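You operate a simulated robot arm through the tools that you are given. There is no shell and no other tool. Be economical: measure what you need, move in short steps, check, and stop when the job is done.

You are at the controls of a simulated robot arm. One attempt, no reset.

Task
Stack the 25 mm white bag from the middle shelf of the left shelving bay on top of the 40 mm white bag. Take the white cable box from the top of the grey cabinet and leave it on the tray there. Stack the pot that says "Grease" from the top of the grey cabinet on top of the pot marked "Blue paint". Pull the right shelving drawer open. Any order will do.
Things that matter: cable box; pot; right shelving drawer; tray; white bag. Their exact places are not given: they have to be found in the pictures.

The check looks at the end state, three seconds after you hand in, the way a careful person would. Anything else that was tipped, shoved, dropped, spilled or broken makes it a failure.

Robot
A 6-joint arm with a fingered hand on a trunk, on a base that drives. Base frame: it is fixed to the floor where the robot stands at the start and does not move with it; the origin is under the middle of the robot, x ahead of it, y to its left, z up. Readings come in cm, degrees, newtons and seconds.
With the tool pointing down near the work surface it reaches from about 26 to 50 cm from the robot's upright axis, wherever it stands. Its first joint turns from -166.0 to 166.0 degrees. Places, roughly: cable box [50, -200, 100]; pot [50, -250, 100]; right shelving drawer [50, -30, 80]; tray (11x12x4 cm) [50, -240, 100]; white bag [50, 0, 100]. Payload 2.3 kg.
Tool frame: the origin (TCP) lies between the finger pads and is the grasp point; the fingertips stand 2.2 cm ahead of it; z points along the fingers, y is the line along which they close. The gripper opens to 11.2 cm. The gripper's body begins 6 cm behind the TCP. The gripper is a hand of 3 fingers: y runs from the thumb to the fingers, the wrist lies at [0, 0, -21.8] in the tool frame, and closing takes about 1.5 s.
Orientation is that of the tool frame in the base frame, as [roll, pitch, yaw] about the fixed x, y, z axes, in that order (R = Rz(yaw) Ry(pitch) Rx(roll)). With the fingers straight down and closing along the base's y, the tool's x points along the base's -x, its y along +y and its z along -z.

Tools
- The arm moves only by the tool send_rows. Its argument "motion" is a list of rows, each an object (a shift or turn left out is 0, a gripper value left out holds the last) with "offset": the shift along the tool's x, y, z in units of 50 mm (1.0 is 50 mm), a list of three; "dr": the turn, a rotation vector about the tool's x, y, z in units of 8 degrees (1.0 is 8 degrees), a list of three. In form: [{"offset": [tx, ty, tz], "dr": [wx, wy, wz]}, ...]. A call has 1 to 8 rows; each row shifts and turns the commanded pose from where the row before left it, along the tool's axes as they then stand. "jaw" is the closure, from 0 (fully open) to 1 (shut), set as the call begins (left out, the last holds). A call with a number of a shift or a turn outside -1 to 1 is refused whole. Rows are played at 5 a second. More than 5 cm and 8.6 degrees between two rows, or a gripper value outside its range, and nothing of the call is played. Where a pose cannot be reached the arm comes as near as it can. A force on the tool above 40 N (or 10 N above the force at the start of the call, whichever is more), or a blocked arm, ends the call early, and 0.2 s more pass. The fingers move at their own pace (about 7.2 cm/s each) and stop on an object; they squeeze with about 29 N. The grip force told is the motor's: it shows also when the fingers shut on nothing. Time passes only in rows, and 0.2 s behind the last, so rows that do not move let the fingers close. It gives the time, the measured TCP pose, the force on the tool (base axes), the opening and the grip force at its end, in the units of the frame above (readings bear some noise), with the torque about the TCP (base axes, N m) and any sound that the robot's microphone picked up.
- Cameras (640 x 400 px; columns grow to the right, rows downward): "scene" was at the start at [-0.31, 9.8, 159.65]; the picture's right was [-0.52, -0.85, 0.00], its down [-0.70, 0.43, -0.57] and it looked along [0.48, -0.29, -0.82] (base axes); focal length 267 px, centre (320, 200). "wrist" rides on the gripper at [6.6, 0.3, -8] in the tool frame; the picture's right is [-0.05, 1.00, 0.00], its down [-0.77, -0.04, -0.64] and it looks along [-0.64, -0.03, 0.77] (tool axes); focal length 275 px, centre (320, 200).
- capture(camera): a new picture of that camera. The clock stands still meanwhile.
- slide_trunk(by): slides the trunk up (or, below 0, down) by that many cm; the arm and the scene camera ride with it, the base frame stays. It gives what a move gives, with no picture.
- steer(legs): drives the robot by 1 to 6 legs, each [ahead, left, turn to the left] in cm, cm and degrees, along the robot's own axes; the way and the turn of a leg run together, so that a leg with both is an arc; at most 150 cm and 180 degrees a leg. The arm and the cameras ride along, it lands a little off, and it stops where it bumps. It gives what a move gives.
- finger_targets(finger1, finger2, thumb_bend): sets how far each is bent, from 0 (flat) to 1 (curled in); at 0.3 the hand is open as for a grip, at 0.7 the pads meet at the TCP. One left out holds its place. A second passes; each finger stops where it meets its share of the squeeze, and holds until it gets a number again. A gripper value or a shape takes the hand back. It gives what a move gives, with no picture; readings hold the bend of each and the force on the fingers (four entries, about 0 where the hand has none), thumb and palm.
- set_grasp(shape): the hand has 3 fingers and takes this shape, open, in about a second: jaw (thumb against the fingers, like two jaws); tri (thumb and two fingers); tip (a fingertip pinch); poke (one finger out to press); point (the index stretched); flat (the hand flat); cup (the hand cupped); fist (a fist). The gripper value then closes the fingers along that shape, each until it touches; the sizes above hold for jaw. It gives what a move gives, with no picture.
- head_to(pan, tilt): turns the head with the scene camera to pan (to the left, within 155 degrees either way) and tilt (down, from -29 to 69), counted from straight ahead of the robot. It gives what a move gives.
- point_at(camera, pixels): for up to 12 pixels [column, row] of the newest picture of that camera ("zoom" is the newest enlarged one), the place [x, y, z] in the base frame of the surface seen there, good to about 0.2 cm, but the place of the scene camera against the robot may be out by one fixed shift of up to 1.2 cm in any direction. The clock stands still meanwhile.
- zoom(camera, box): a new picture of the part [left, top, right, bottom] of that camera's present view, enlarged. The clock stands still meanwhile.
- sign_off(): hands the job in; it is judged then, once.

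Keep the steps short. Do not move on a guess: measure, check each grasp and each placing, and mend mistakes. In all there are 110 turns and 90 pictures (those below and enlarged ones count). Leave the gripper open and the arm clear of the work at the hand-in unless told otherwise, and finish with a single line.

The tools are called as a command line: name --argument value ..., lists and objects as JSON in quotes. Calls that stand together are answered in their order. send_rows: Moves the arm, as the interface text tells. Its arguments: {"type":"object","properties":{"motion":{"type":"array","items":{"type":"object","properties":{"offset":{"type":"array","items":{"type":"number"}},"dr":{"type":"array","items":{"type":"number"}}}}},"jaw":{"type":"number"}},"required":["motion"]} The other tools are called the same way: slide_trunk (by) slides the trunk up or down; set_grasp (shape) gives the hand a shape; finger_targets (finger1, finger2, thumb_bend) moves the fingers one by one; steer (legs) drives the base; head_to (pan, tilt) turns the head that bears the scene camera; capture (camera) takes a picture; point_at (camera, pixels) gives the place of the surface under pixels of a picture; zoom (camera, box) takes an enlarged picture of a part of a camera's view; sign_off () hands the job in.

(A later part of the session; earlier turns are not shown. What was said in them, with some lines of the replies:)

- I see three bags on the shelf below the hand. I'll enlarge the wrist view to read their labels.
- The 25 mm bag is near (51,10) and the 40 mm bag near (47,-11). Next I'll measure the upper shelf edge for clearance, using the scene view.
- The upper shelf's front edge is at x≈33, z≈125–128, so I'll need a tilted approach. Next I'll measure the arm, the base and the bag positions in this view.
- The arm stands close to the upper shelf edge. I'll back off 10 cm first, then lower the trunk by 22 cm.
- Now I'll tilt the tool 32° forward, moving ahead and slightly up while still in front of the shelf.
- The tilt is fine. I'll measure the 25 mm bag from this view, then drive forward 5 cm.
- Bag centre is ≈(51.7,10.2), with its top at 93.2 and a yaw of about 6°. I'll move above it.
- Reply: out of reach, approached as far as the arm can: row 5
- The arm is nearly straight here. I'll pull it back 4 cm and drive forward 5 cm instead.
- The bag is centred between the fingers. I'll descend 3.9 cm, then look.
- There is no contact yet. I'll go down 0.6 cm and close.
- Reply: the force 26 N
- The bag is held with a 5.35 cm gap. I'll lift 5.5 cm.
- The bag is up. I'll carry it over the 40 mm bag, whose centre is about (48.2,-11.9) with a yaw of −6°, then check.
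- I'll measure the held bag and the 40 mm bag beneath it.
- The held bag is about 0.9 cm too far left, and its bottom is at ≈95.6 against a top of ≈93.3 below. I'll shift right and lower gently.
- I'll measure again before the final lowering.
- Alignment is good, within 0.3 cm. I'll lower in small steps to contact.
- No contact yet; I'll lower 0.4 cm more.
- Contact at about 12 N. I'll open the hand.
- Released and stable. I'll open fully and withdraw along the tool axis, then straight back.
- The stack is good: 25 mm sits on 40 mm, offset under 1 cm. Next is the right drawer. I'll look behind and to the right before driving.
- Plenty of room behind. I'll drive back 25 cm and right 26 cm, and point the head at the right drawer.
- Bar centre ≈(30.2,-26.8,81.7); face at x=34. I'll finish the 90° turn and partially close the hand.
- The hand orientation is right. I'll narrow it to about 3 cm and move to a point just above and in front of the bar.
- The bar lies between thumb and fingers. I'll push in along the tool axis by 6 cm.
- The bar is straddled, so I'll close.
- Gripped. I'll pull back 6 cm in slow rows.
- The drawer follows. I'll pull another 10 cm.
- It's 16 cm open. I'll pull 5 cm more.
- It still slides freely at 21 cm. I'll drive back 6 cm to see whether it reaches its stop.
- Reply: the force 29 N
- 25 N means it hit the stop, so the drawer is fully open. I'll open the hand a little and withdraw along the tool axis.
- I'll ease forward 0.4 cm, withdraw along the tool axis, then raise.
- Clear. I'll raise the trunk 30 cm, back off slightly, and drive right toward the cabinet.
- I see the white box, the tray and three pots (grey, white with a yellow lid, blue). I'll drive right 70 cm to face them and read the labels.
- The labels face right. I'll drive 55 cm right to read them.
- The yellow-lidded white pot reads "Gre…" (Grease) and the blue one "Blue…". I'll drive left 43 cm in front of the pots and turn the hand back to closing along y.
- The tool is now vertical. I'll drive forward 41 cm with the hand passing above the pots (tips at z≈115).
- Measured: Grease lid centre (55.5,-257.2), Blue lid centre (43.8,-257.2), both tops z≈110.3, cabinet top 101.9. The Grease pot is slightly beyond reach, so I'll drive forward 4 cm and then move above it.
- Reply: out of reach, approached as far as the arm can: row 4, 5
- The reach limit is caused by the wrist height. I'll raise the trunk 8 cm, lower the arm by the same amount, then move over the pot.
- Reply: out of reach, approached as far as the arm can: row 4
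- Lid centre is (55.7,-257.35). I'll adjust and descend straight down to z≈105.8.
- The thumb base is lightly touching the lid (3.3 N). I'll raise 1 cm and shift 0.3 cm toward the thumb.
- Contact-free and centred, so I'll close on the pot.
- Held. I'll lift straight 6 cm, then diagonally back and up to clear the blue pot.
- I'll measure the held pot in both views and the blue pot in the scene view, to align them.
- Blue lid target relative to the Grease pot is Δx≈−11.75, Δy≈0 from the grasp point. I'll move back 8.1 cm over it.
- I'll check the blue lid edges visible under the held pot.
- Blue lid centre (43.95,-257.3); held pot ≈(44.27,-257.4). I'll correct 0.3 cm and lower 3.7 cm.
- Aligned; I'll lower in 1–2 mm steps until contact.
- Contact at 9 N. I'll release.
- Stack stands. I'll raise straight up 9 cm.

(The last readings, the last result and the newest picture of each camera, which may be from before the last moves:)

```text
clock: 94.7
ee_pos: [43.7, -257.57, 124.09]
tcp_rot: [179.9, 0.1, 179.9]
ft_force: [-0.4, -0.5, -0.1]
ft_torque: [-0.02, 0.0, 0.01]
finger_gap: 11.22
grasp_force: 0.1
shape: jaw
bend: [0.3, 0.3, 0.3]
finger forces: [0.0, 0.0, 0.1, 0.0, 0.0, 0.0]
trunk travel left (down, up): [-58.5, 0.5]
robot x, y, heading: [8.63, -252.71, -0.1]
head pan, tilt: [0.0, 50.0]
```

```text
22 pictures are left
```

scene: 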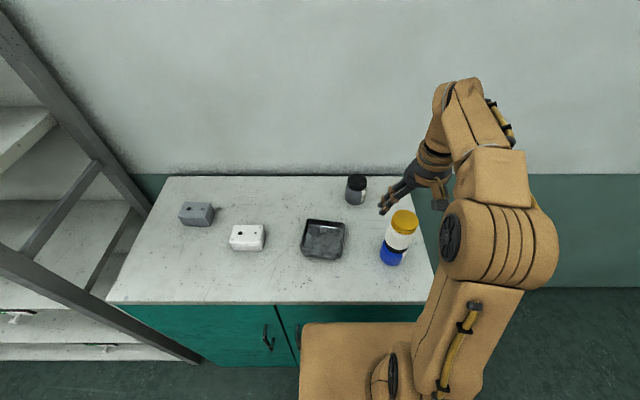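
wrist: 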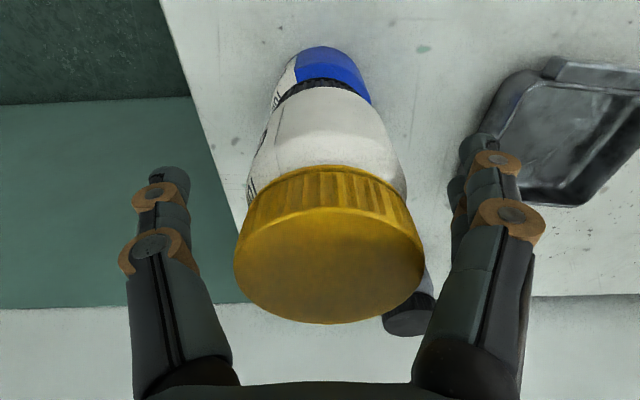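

Grease stands on Blue paint. Now the white box: I'll back up 3 cm and drive left 24 cm with the hand high.

steer --legs '[[-3, 0, 0], [0, 24, 0]]'

send_rows --motion '[{"offset": [0, 0.8, 0]}, {"offset": [0, 0.8, 0]}, {}]'

capture --camera "wrist"

capture --camera "scene"

```text
clock: 96.9
ee_pos: [40.79, -233.61, 124.22]
tcp_rot: [-180.0, 0.2, 180.0]
ft_force: [0.9, 0.3, 0.4]
ft_torque: [-0.03, -0.02, 0.0]
finger_gap: 11.23
grasp_force: 0.1
shape: jaw
bend: [0.3, 0.3, 0.3]
finger forces: [0.0, 0.0, 0.0, 0.1, 0.0, 0.0]
trunk travel left (down, up): [-58.5, 0.5]
robot x, y, heading: [5.29, -228.92, -0.0]
head pan, tilt: [0.0, 50.0]
```

```text
clock: 97.7
ee_pos: [40.73, -225.78, 124.0]
tcp_rot: [179.9, 0.2, 180.0]
ft_force: [0.4, -0.3, -0.8]
ft_torque: [-0.01, 0.0, -0.02]
finger_gap: 11.18
grasp_force: 0.0
shape: jaw
bend: [0.3, 0.3, 0.3]
finger forces: [0.0, 0.0, 0.0, 0.0, 0.0, 0.0]
trunk travel left (down, up): [-58.5, 0.5]
robot x, y, heading: [5.5, -228.76, 0.1]
head pan, tilt: [0.0, 50.0]
```

```text
21 pictures are left
```

wrist: 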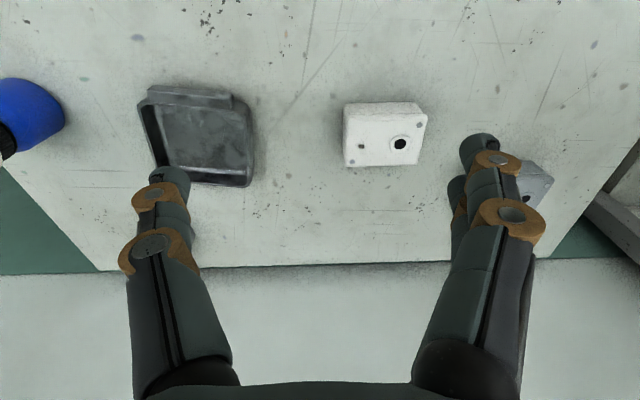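

```text
20 pictures are left
```

scene: 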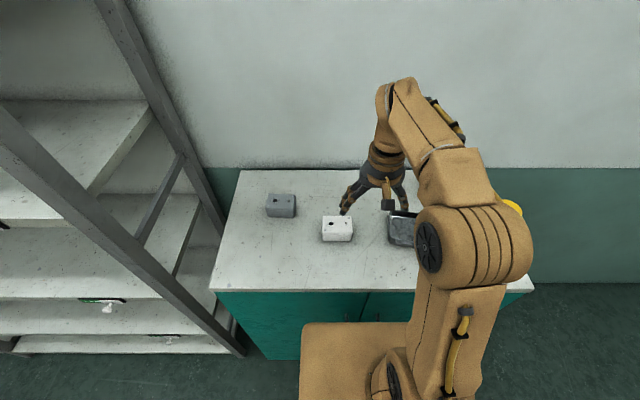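

point_at --camera "wrist" --pixels '[[348, 114], [422, 114], [347, 163], [416, 162], [382, 140], [385, 105], [148, 100], [230, 98], [250, 183], [205, 135], [193, 92], [249, 130]]'

zoom --camera "wrist" --box '[120, 60, 440, 260]'

```text
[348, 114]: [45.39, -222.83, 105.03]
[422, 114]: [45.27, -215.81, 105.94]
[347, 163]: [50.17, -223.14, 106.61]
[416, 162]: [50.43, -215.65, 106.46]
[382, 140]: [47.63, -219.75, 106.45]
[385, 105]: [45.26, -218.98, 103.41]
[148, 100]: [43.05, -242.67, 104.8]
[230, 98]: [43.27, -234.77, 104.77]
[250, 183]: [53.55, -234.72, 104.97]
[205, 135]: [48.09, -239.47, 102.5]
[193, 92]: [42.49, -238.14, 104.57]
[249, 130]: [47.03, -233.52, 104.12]
```

```text
2.00 times, centred on (280, 160) of wrist
```

zoom: 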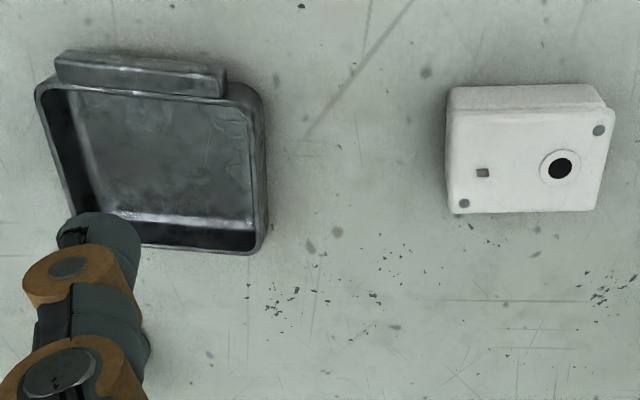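

Box top: x 45.4–50.7, y −223.2…−215.4, z 106.5. The tray interior is ~9 cm, so gripping across the short side (x) leaves finger room. I'll turn the hand 90° and move above the box.

send_rows --motion '[{"dr": [0, 0, 1]}, {"dr": [0, 0, 1]}, {"dr": [0, 0, 1]}, {"dr": [0, 0, 1]}, {"dr": [0, 0, 1]}, {"dr": [0, 0, 1]}, {"dr": [0, 0, 1]}, {"dr": [0, 0, 1]}]'

send_rows --motion '[{"dr": [0, 0, 1]}, {"dr": [0, 0, 1]}, {"dr": [0, 0, 1]}, {"dr": [0, 0, 0.25]}, {"offset": [0.64, 0.73, 0]}, {"offset": [0.64, 0.73, 0]}, {}]'

capture --camera "wrist"

```text
clock: 99.5
ee_pos: [40.71, -225.66, 124.01]
tcp_rot: [179.8, -0.1, 115.8]
ft_force: [0.1, -0.1, -0.2]
ft_torque: [0.01, -0.02, -0.02]
finger_gap: 11.19
grasp_force: 0.1
shape: jaw
bend: [0.3, 0.3, 0.3]
finger forces: [0.0, 0.1, 0.0, 0.0, 0.1, 0.0]
trunk travel left (down, up): [-58.5, 0.5]
robot x, y, heading: [5.44, -229.09, 0.1]
head pan, tilt: [0.0, 50.0]
```

```text
clock: 101.1
ee_pos: [47.93, -219.34, 124.14]
tcp_rot: [179.8, -0.1, 89.9]
ft_force: [0.3, 0.6, 1.1]
ft_torque: [-0.02, -0.01, -0.01]
finger_gap: 11.22
grasp_force: 0.0
shape: jaw
bend: [0.3, 0.3, 0.3]
finger forces: [0.0, 0.1, 0.1, 0.0, 0.0, 0.0]
trunk travel left (down, up): [-58.5, 0.5]
robot x, y, heading: [5.54, -229.09, 0.1]
head pan, tilt: [0.0, 50.0]
```

```text
18 pictures are left
```

wrist: 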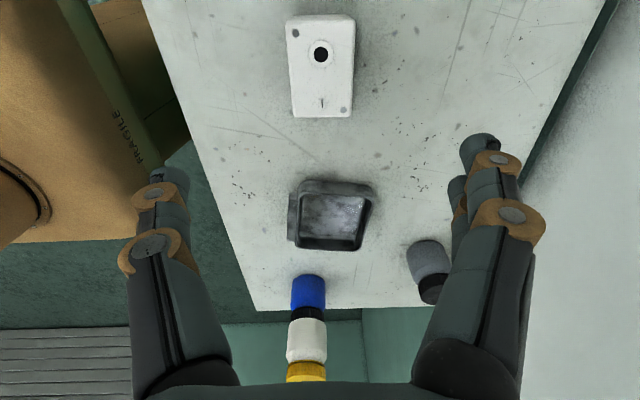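

point_at --camera "wrist" --pixels '[[289, 25], [351, 25], [295, 113], [349, 113], [322, 75], [299, 185], [371, 190], [303, 245], [357, 245], [335, 215], [291, 215], [369, 205]]'

zoom --camera "wrist" --box '[240, 150, 420, 270]'

```text
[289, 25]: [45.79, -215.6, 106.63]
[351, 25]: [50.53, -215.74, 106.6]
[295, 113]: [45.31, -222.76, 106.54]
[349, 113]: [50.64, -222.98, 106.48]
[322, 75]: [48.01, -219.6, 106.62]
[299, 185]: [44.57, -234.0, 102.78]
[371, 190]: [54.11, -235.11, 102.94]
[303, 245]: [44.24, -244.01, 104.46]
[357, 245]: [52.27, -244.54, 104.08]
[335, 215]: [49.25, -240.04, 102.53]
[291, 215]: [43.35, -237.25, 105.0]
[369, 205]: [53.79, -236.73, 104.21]
```

```text
3.33 times, centred on (330, 210) of wrist
```

zoom: 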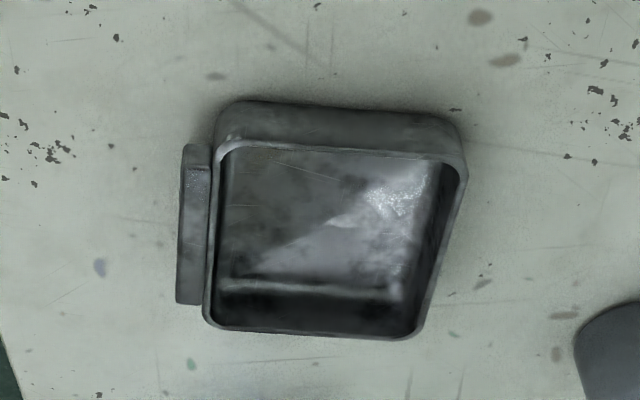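

Box centre is (48.0,-219.3) and the tray centre ≈(48.6,-239.8), turned about −8°. I'll descend over the box to z≈108 first.

send_rows --motion '[{"offset": [0, 0, 0.8]}, {"offset": [0, 0, 0.8]}, {"offset": [0, 0, 0.8]}, {"offset": [0, 0, 0.8]}, {"offset": [0, 0.01, 0.3]}, {}]'

capture --camera "wrist"

```text
clock: 102.5
ee_pos: [48.2, -219.39, 106.57]
tcp_rot: [179.8, -0.1, 90.0]
ft_force: [0.7, -0.7, 0.0]
ft_torque: [0.03, -0.02, -0.01]
finger_gap: 11.19
grasp_force: 0.1
shape: jaw
bend: [0.3, 0.3, 0.3]
finger forces: [0.0, 0.0, 0.0, 0.0, 0.1, 0.1]
trunk travel left (down, up): [-58.5, 0.5]
robot x, y, heading: [5.4, -229.23, 0.1]
head pan, tilt: [0.0, 50.0]
```

```text
16 pictures are left
```

wrist: 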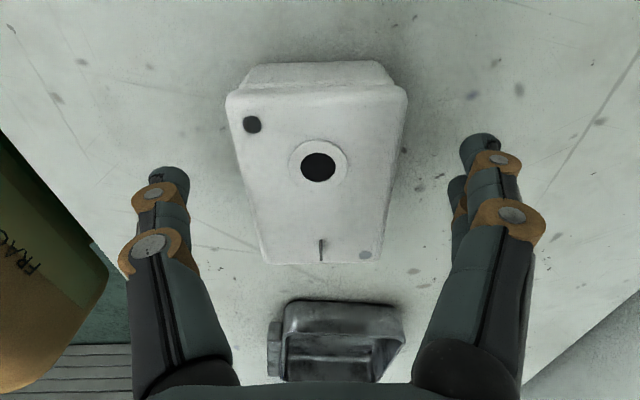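

Centred. I'll descend 1 cm and close.

send_rows --motion '[{"offset": [0, -0.02, 0.2]}, {}]'

send_rows --motion '[{}, {}, {}, {}, {}, {}, {}, {}]' --jaw 1

capture --camera "wrist"

```text
clock: 103.1
ee_pos: [48.12, -219.2, 105.66]
tcp_rot: [179.8, -0.1, 89.9]
ft_force: [0.0, 0.3, 0.6]
ft_torque: [0.0, -0.03, 0.0]
finger_gap: 11.2
grasp_force: 0.0
shape: jaw
bend: [0.3, 0.3, 0.3]
finger forces: [0.0, 0.0, 0.0, 0.0, 0.1, 0.1]
trunk travel left (down, up): [-58.5, 0.5]
robot x, y, heading: [5.59, -229.03, 0.2]
head pan, tilt: [0.0, 50.0]
```

```text
clock: 104.9
ee_pos: [48.09, -219.17, 105.7]
tcp_rot: [179.9, 0.0, 90.0]
ft_force: [0.4, 0.8, 0.5]
ft_torque: [-0.01, 0.02, 0.0]
finger_gap: 4.94
grasp_force: 28.4
shape: jaw
bend: [0.73, 0.73, 0.7]
finger forces: [13.2, 13.3, 0.0, 0.0, 26.3, 0.0]
trunk travel left (down, up): [-58.5, 0.5]
robot x, y, heading: [5.36, -228.56, 0.0]
head pan, tilt: [0.0, 50.0]
```

```text
15 pictures are left
```

wrist: 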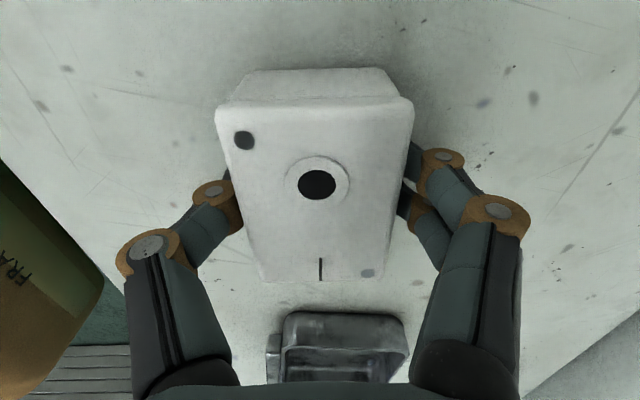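

Gripped (4.94 cm). I'll lift 6 cm, move over the tray and turn −8°.

send_rows --motion '[{"offset": [0, 0, -0.5]}, {"offset": [0, 0, -0.7]}, {"offset": [-0.82, 0.022, 0]}, {"offset": [-0.82, 0.022, 0]}, {"offset": [-0.82, 0.022, 0]}, {"offset": [-0.82, 0.022, 0]}, {"offset": [-0.82, 0.022, 0], "dr": [0, 0, 1]}, {}]'

capture --camera "wrist"

capture --camera "scene"

```text
clock: 106.7
ee_pos: [48.72, -239.56, 111.69]
tcp_rot: [179.7, -0.2, 81.9]
ft_force: [-0.4, 0.3, -0.3]
ft_torque: [-0.03, 0.0, 0.01]
finger_gap: 4.92
grasp_force: 29.3
shape: jaw
bend: [0.73, 0.73, 0.7]
finger forces: [13.1, 13.3, 0.0, 0.0, 26.3, 0.1]
trunk travel left (down, up): [-58.5, 0.5]
robot x, y, heading: [5.37, -228.8, -0.1]
head pan, tilt: [0.0, 50.0]
```

```text
14 pictures are left
```

wrist: 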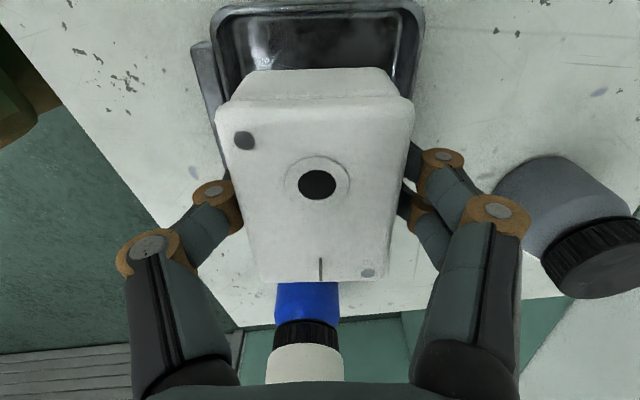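

```text
13 pictures are left
```

scene: 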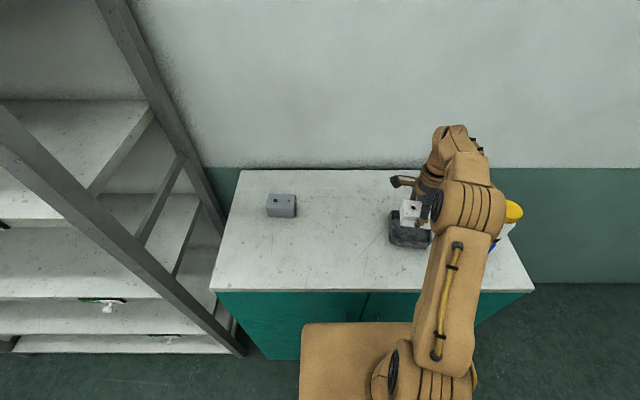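

I'll check the tray rims against the box.

point_at --camera "wrist" --pixels '[[216, 40], [420, 40], [318, 5], [221, 85], [413, 85], [217, 112], [410, 105], [250, 278], [388, 276], [235, 45], [398, 45], [320, 50]]'

```text
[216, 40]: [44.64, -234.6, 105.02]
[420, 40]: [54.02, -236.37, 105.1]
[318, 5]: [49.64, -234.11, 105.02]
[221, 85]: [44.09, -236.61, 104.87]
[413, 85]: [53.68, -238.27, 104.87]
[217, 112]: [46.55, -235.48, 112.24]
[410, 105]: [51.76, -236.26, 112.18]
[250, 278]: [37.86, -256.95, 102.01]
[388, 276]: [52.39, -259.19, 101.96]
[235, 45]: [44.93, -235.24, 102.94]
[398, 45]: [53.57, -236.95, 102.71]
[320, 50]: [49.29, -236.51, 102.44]
```

Centres agree at ≈(48.6,-239.7). I'll lower 5 cm toward the tray floor.

send_rows --motion '[{"offset": [0, 0, 0.35]}, {"offset": [0, 0, 0.35]}, {"offset": [0, 0, 0.2]}, {"offset": [0, 0, 0.12]}, {}]'

```text
clock: 107.9
ee_pos: [48.6, -239.71, 106.46]
tcp_rot: [179.9, -0.1, 82.0]
ft_force: [-0.3, -0.7, -0.6]
ft_torque: [-0.02, -0.01, 0.0]
finger_gap: 4.91
grasp_force: 28.5
shape: jaw
bend: [0.73, 0.73, 0.7]
finger forces: [13.1, 13.3, 0.0, 0.0, 26.4, 0.1]
trunk travel left (down, up): [-58.5, 0.5]
robot x, y, heading: [5.22, -228.59, 0.2]
head pan, tilt: [0.0, 50.0]
```

send_rows --motion '[{"offset": [0, 0, 0.03]}, {"offset": [0, 0, 0.03]}, {}]'

```text
clock: 108.7
ee_pos: [48.58, -239.79, 106.2]
tcp_rot: [179.7, -0.1, 82.0]
ft_force: [0.0, 0.2, -0.4]
ft_torque: [-0.01, 0.01, 0.0]
finger_gap: 4.91
grasp_force: 29.3
shape: jaw
bend: [0.73, 0.73, 0.7]
finger forces: [13.0, 13.3, 0.1, 0.1, 26.4, 0.0]
trunk travel left (down, up): [-58.5, 0.5]
robot x, y, heading: [5.38, -228.57, -0.2]
head pan, tilt: [0.0, 50.0]
```

send_rows --motion '[{"offset": [0, 0, 0.03]}, {"offset": [0, 0, 0.02]}, {}]'

```text
clock: 109.5
ee_pos: [48.62, -239.75, 106.11]
tcp_rot: [179.7, 0.0, 82.1]
ft_force: [1.6, -0.9, 12.7]
ft_torque: [-0.02, -0.06, -0.02]
finger_gap: 4.92
grasp_force: 28.2
shape: jaw
bend: [0.73, 0.73, 0.7]
finger forces: [15.3, 15.5, 0.1, 0.0, 28.3, 0.0]
trunk travel left (down, up): [-58.5, 0.5]
robot x, y, heading: [5.72, -228.88, 0.1]
head pan, tilt: [0.0, 50.0]
```

Contact at 12.7 N. I'll open only a little, inside the tray walls.

send_rows --motion '[{}, {}, {}, {}]' --jaw 0.45

capture --camera "wrist"

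```text
clock: 110.5
ee_pos: [48.66, -239.79, 105.89]
tcp_rot: [179.8, -0.1, 82.0]
ft_force: [0.2, 1.1, 0.3]
ft_torque: [-0.01, -0.03, -0.02]
finger_gap: 5.81
grasp_force: 0.1
shape: jaw
bend: [0.72, 0.72, 0.7]
finger forces: [0.7, 0.9, 0.0, 0.0, 1.1, 0.1]
trunk travel left (down, up): [-58.5, 0.5]
robot x, y, heading: [5.31, -228.72, 0.3]
head pan, tilt: [0.0, 50.0]
```

```text
12 pictures are left
```

wrist: 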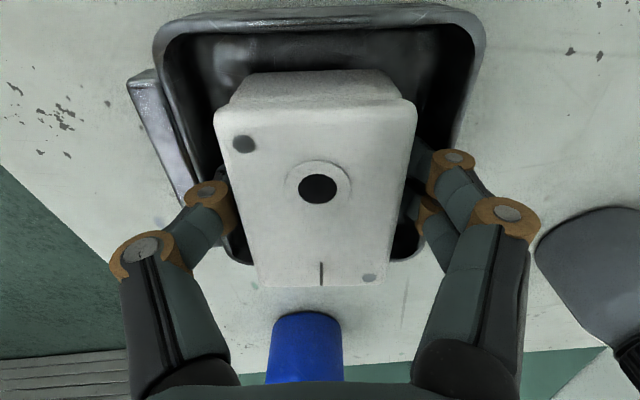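

Still a light touch. I'll open slightly more.

send_rows --motion '[{}, {}, {}]' --jaw 0.38

```text
clock: 111.3
ee_pos: [48.53, -239.71, 105.95]
tcp_rot: [179.9, -0.1, 82.0]
ft_force: [-0.3, -0.2, 3.9]
ft_torque: [0.01, -0.02, 0.02]
finger_gap: 6.31
grasp_force: 0.1
shape: jaw
bend: [0.72, 0.72, 0.73]
finger forces: [2.6, 2.7, 0.0, 0.0, 5.2, 0.0]
trunk travel left (down, up): [-58.5, 0.5]
robot x, y, heading: [5.28, -228.78, 0.3]
head pan, tilt: [0.0, 50.0]
```

The fingers now touch the tray walls, not the box. I'll go back to 0.47 and lift slowly.

send_rows --motion '[{}, {}, {"offset": [0, 0, -0.1]}, {"offset": [0, 0, -0.15]}, {}]' --jaw 0.48

capture --camera "wrist"

```text
clock: 112.5
ee_pos: [48.54, -239.75, 107.19]
tcp_rot: [179.8, -0.1, 82.0]
ft_force: [-0.5, -0.7, -0.4]
ft_torque: [0.0, 0.0, 0.02]
finger_gap: 4.99
grasp_force: 28.8
shape: jaw
bend: [0.73, 0.73, 0.7]
finger forces: [13.1, 13.3, 0.0, 0.1, 26.4, 0.0]
trunk travel left (down, up): [-58.5, 0.5]
robot x, y, heading: [5.08, -228.95, -0.0]
head pan, tilt: [0.0, 50.0]
```

```text
11 pictures are left
```

wrist: 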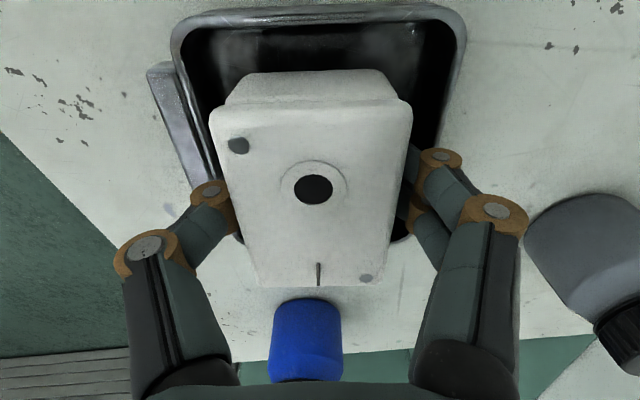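

0.48 re-gripped the box and it lifted 1.2 cm. I'll set it back down, then release at 0.45, which was clear of the box.

send_rows --motion '[{"offset": [0, 0, 0.1]}, {"offset": [0, 0, 0.1]}, {"offset": [0, 0, 0.03]}, {}]'

send_rows --motion '[{}, {}, {}, {}, {}]' --jaw 0.44

```text
clock: 113.5
ee_pos: [48.53, -239.78, 106.1]
tcp_rot: [179.7, -0.1, 82.0]
ft_force: [-0.1, -0.2, -0.7]
ft_torque: [-0.01, 0.0, -0.02]
finger_gap: 5.0
grasp_force: 29.3
shape: jaw
bend: [0.73, 0.73, 0.7]
finger forces: [13.2, 13.2, 0.1, 0.0, 26.5, 0.0]
trunk travel left (down, up): [-58.5, 0.5]
robot x, y, heading: [5.52, -229.07, 0.1]
head pan, tilt: [0.0, 50.0]
```

```text
clock: 114.7
ee_pos: [48.6, -239.75, 105.95]
tcp_rot: [179.8, -0.1, 81.9]
ft_force: [0.0, 0.0, 1.4]
ft_torque: [0.01, -0.01, -0.01]
finger_gap: 5.97
grasp_force: 0.1
shape: jaw
bend: [0.72, 0.72, 0.7]
finger forces: [0.7, 0.9, 0.0, 0.0, 1.5, 0.0]
trunk travel left (down, up): [-58.5, 0.5]
robot x, y, heading: [5.18, -229.23, -0.2]
head pan, tilt: [0.0, 50.0]
```

The box is released (gap 5.97). I'll lift 0.8 cm slowly and check.

send_rows --motion '[{"offset": [0, 0, -0.04]}, {"offset": [0, 0, -0.06]}, {"offset": [0, 0, -0.06]}, {}]'

capture --camera "wrist"

point_at --camera "wrist" --pixels '[[260, 140], [370, 140], [320, 240], [320, 20]]'

```text
clock: 115.7
ee_pos: [48.58, -239.77, 106.84]
tcp_rot: [179.8, -0.1, 82.0]
ft_force: [0.7, 0.0, -0.3]
ft_torque: [0.02, -0.01, -0.03]
finger_gap: 6.19
grasp_force: 0.0
shape: jaw
bend: [0.72, 0.72, 0.7]
finger forces: [0.0, 0.0, 0.1, 0.0, 0.1, 0.0]
trunk travel left (down, up): [-58.5, 0.5]
robot x, y, heading: [5.39, -228.84, -0.1]
head pan, tilt: [0.0, 50.0]
```

```text
10 pictures are left
```

wrist: 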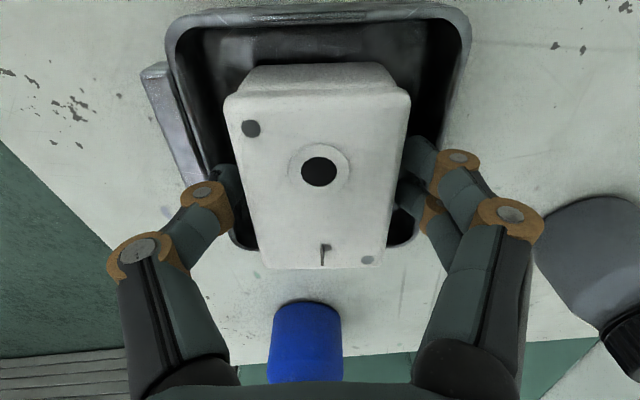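

```text
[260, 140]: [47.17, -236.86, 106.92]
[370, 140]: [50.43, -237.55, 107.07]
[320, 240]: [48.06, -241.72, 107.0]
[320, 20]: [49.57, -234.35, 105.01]
```

The box rests flat (top 107.0) and the tray hasn't moved; no contact forces. I'll lift straight up clear.

send_rows --motion '[{"offset": [0, 0, -0.2]}, {"offset": [0, 0, -0.3]}, {"offset": [0, 0, -0.6]}, {"offset": [0, 0, -0.8]}, {"offset": [0, 0, -0.8]}]'

steer --legs '[[-40, 0, 0]]'

head_to --pan -5 --tilt 35

zoom --camera "scene" --box '[200, 120, 520, 320]'

```text
clock: 116.9
ee_pos: [48.49, -239.85, 120.51]
tcp_rot: [179.7, -0.2, 82.0]
ft_force: [0.5, -0.3, 0.4]
ft_torque: [-0.01, 0.0, 0.0]
finger_gap: 6.23
grasp_force: 0.0
shape: jaw
bend: [0.72, 0.72, 0.7]
finger forces: [0.0, 0.0, 0.0, 0.1, 0.0, 0.0]
trunk travel left (down, up): [-58.5, 0.5]
robot x, y, heading: [4.99, -228.85, 0.0]
head pan, tilt: [0.0, 50.0]
```

```text
clock: 119.4
ee_pos: [8.34, -239.91, 120.52]
tcp_rot: [179.9, -0.1, 82.0]
ft_force: [-1.0, 0.5, -0.4]
ft_torque: [-0.01, 0.01, -0.01]
finger_gap: 6.23
grasp_force: 0.1
shape: jaw
bend: [0.72, 0.72, 0.7]
finger forces: [0.0, 0.1, 0.0, 0.1, 0.0, 0.0]
trunk travel left (down, up): [-58.5, 0.5]
robot x, y, heading: [-35.33, -228.7, 0.1]
head pan, tilt: [0.0, 50.0]
```

```text
clock: 120.2
ee_pos: [8.36, -239.8, 120.48]
tcp_rot: [179.8, -0.1, 82.0]
ft_force: [1.0, 0.3, 0.3]
ft_torque: [0.0, -0.02, -0.03]
finger_gap: 6.24
grasp_force: 0.0
shape: jaw
bend: [0.72, 0.72, 0.7]
finger forces: [0.0, 0.1, 0.1, 0.0, 0.1, 0.0]
trunk travel left (down, up): [-58.5, 0.5]
robot x, y, heading: [-34.93, -228.98, -0.1]
head pan, tilt: [-5.0, 35.0]
```

```text
2.00 times, centred on (360, 220) of scene
```

zoom: 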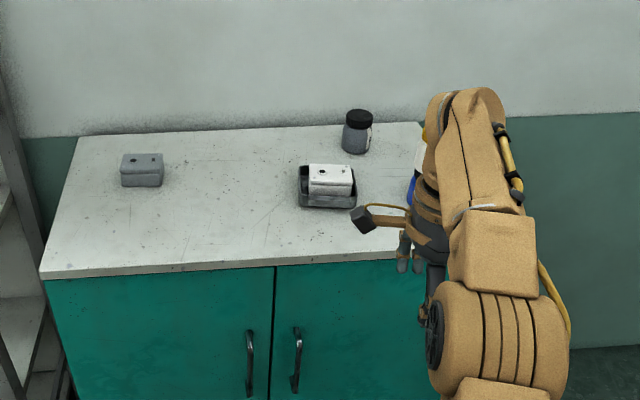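

The box is in the tray. I'll open the hand fully and drive left to see the pot stack and the drawer.

send_rows --motion '[{}, {}, {}, {}, {}]' --jaw 0

steer --legs '[[-10, 70, 0]]'

head_to --pan -42 --tilt 28

capture --camera "scene"

head_to --pan 52 --tilt 25

capture --camera "scene"

```text
clock: 121.4
ee_pos: [8.39, -239.81, 120.35]
tcp_rot: [179.8, -0.1, 82.0]
ft_force: [0.3, 0.0, 0.6]
ft_torque: [-0.01, -0.01, 0.0]
finger_gap: 11.21
grasp_force: 0.0
shape: jaw
bend: [0.3, 0.3, 0.3]
finger forces: [0.0, 0.0, 0.1, 0.0, 0.1, 0.1]
trunk travel left (down, up): [-58.5, 0.5]
robot x, y, heading: [-34.87, -229.04, 0.4]
head pan, tilt: [-5.0, 35.0]
```

```text
clock: 125.2
ee_pos: [-1.73, -170.03, 120.47]
tcp_rot: [179.6, -0.1, 81.8]
ft_force: [-0.1, 0.9, -0.1]
ft_torque: [0.02, -0.03, 0.0]
finger_gap: 11.21
grasp_force: 0.0
shape: jaw
bend: [0.3, 0.3, 0.3]
finger forces: [0.0, 0.0, 0.1, 0.0, 0.0, 0.0]
trunk travel left (down, up): [-58.5, 0.5]
robot x, y, heading: [-44.89, -158.88, -0.2]
head pan, tilt: [-5.0, 35.0]
```

```text
clock: 126.3
ee_pos: [-1.84, -170.08, 120.42]
tcp_rot: [179.8, 0.0, 81.8]
ft_force: [-0.5, -0.2, 0.7]
ft_torque: [0.0, 0.0, 0.01]
finger_gap: 11.19
grasp_force: 0.1
shape: jaw
bend: [0.3, 0.3, 0.3]
finger forces: [0.0, 0.0, 0.1, 0.0, 0.0, 0.0]
trunk travel left (down, up): [-58.5, 0.5]
robot x, y, heading: [-45.11, -159.15, -0.3]
head pan, tilt: [-42.0, 28.0]
```

```text
8 pictures are left
```

scene: 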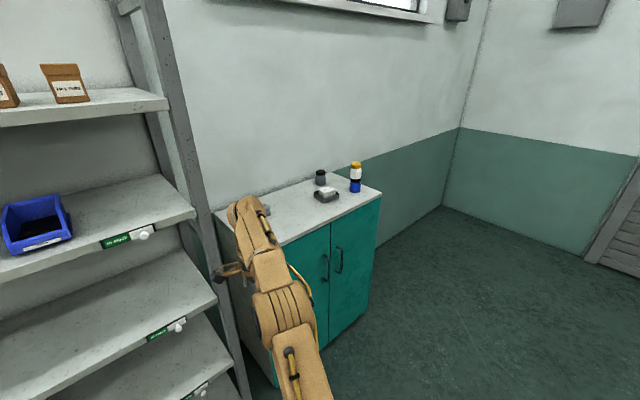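

```text
clock: 128.0
ee_pos: [-1.76, -170.17, 120.39]
tcp_rot: [179.8, -0.1, 81.8]
ft_force: [-0.5, 0.3, -0.3]
ft_torque: [0.03, -0.01, 0.02]
finger_gap: 11.19
grasp_force: 0.1
shape: jaw
bend: [0.3, 0.3, 0.3]
finger forces: [0.0, 0.0, 0.1, 0.0, 0.0, 0.1]
trunk travel left (down, up): [-58.5, 0.5]
robot x, y, heading: [-45.07, -159.02, -0.3]
head pan, tilt: [52.0, 25.0]
```

```text
7 pictures are left
```

scene: 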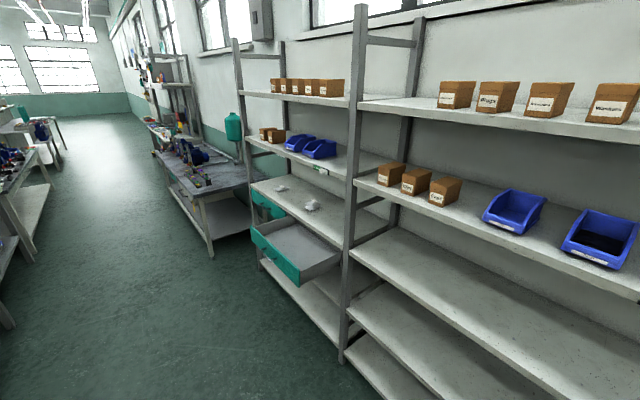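

Pots are stacked, the box is in the tray, the bags are stacked and the right drawer is open. Nothing else moved and the hand is open and clear, so I'll hand in.

sign_off

```text
The job is handed in.
```

All four jobs are done and handed in: the 25 mm bag is on the 40 mm bag, the white cable box is in the tray, the Grease pot is on the Blue paint pot, and the right drawer is fully open.
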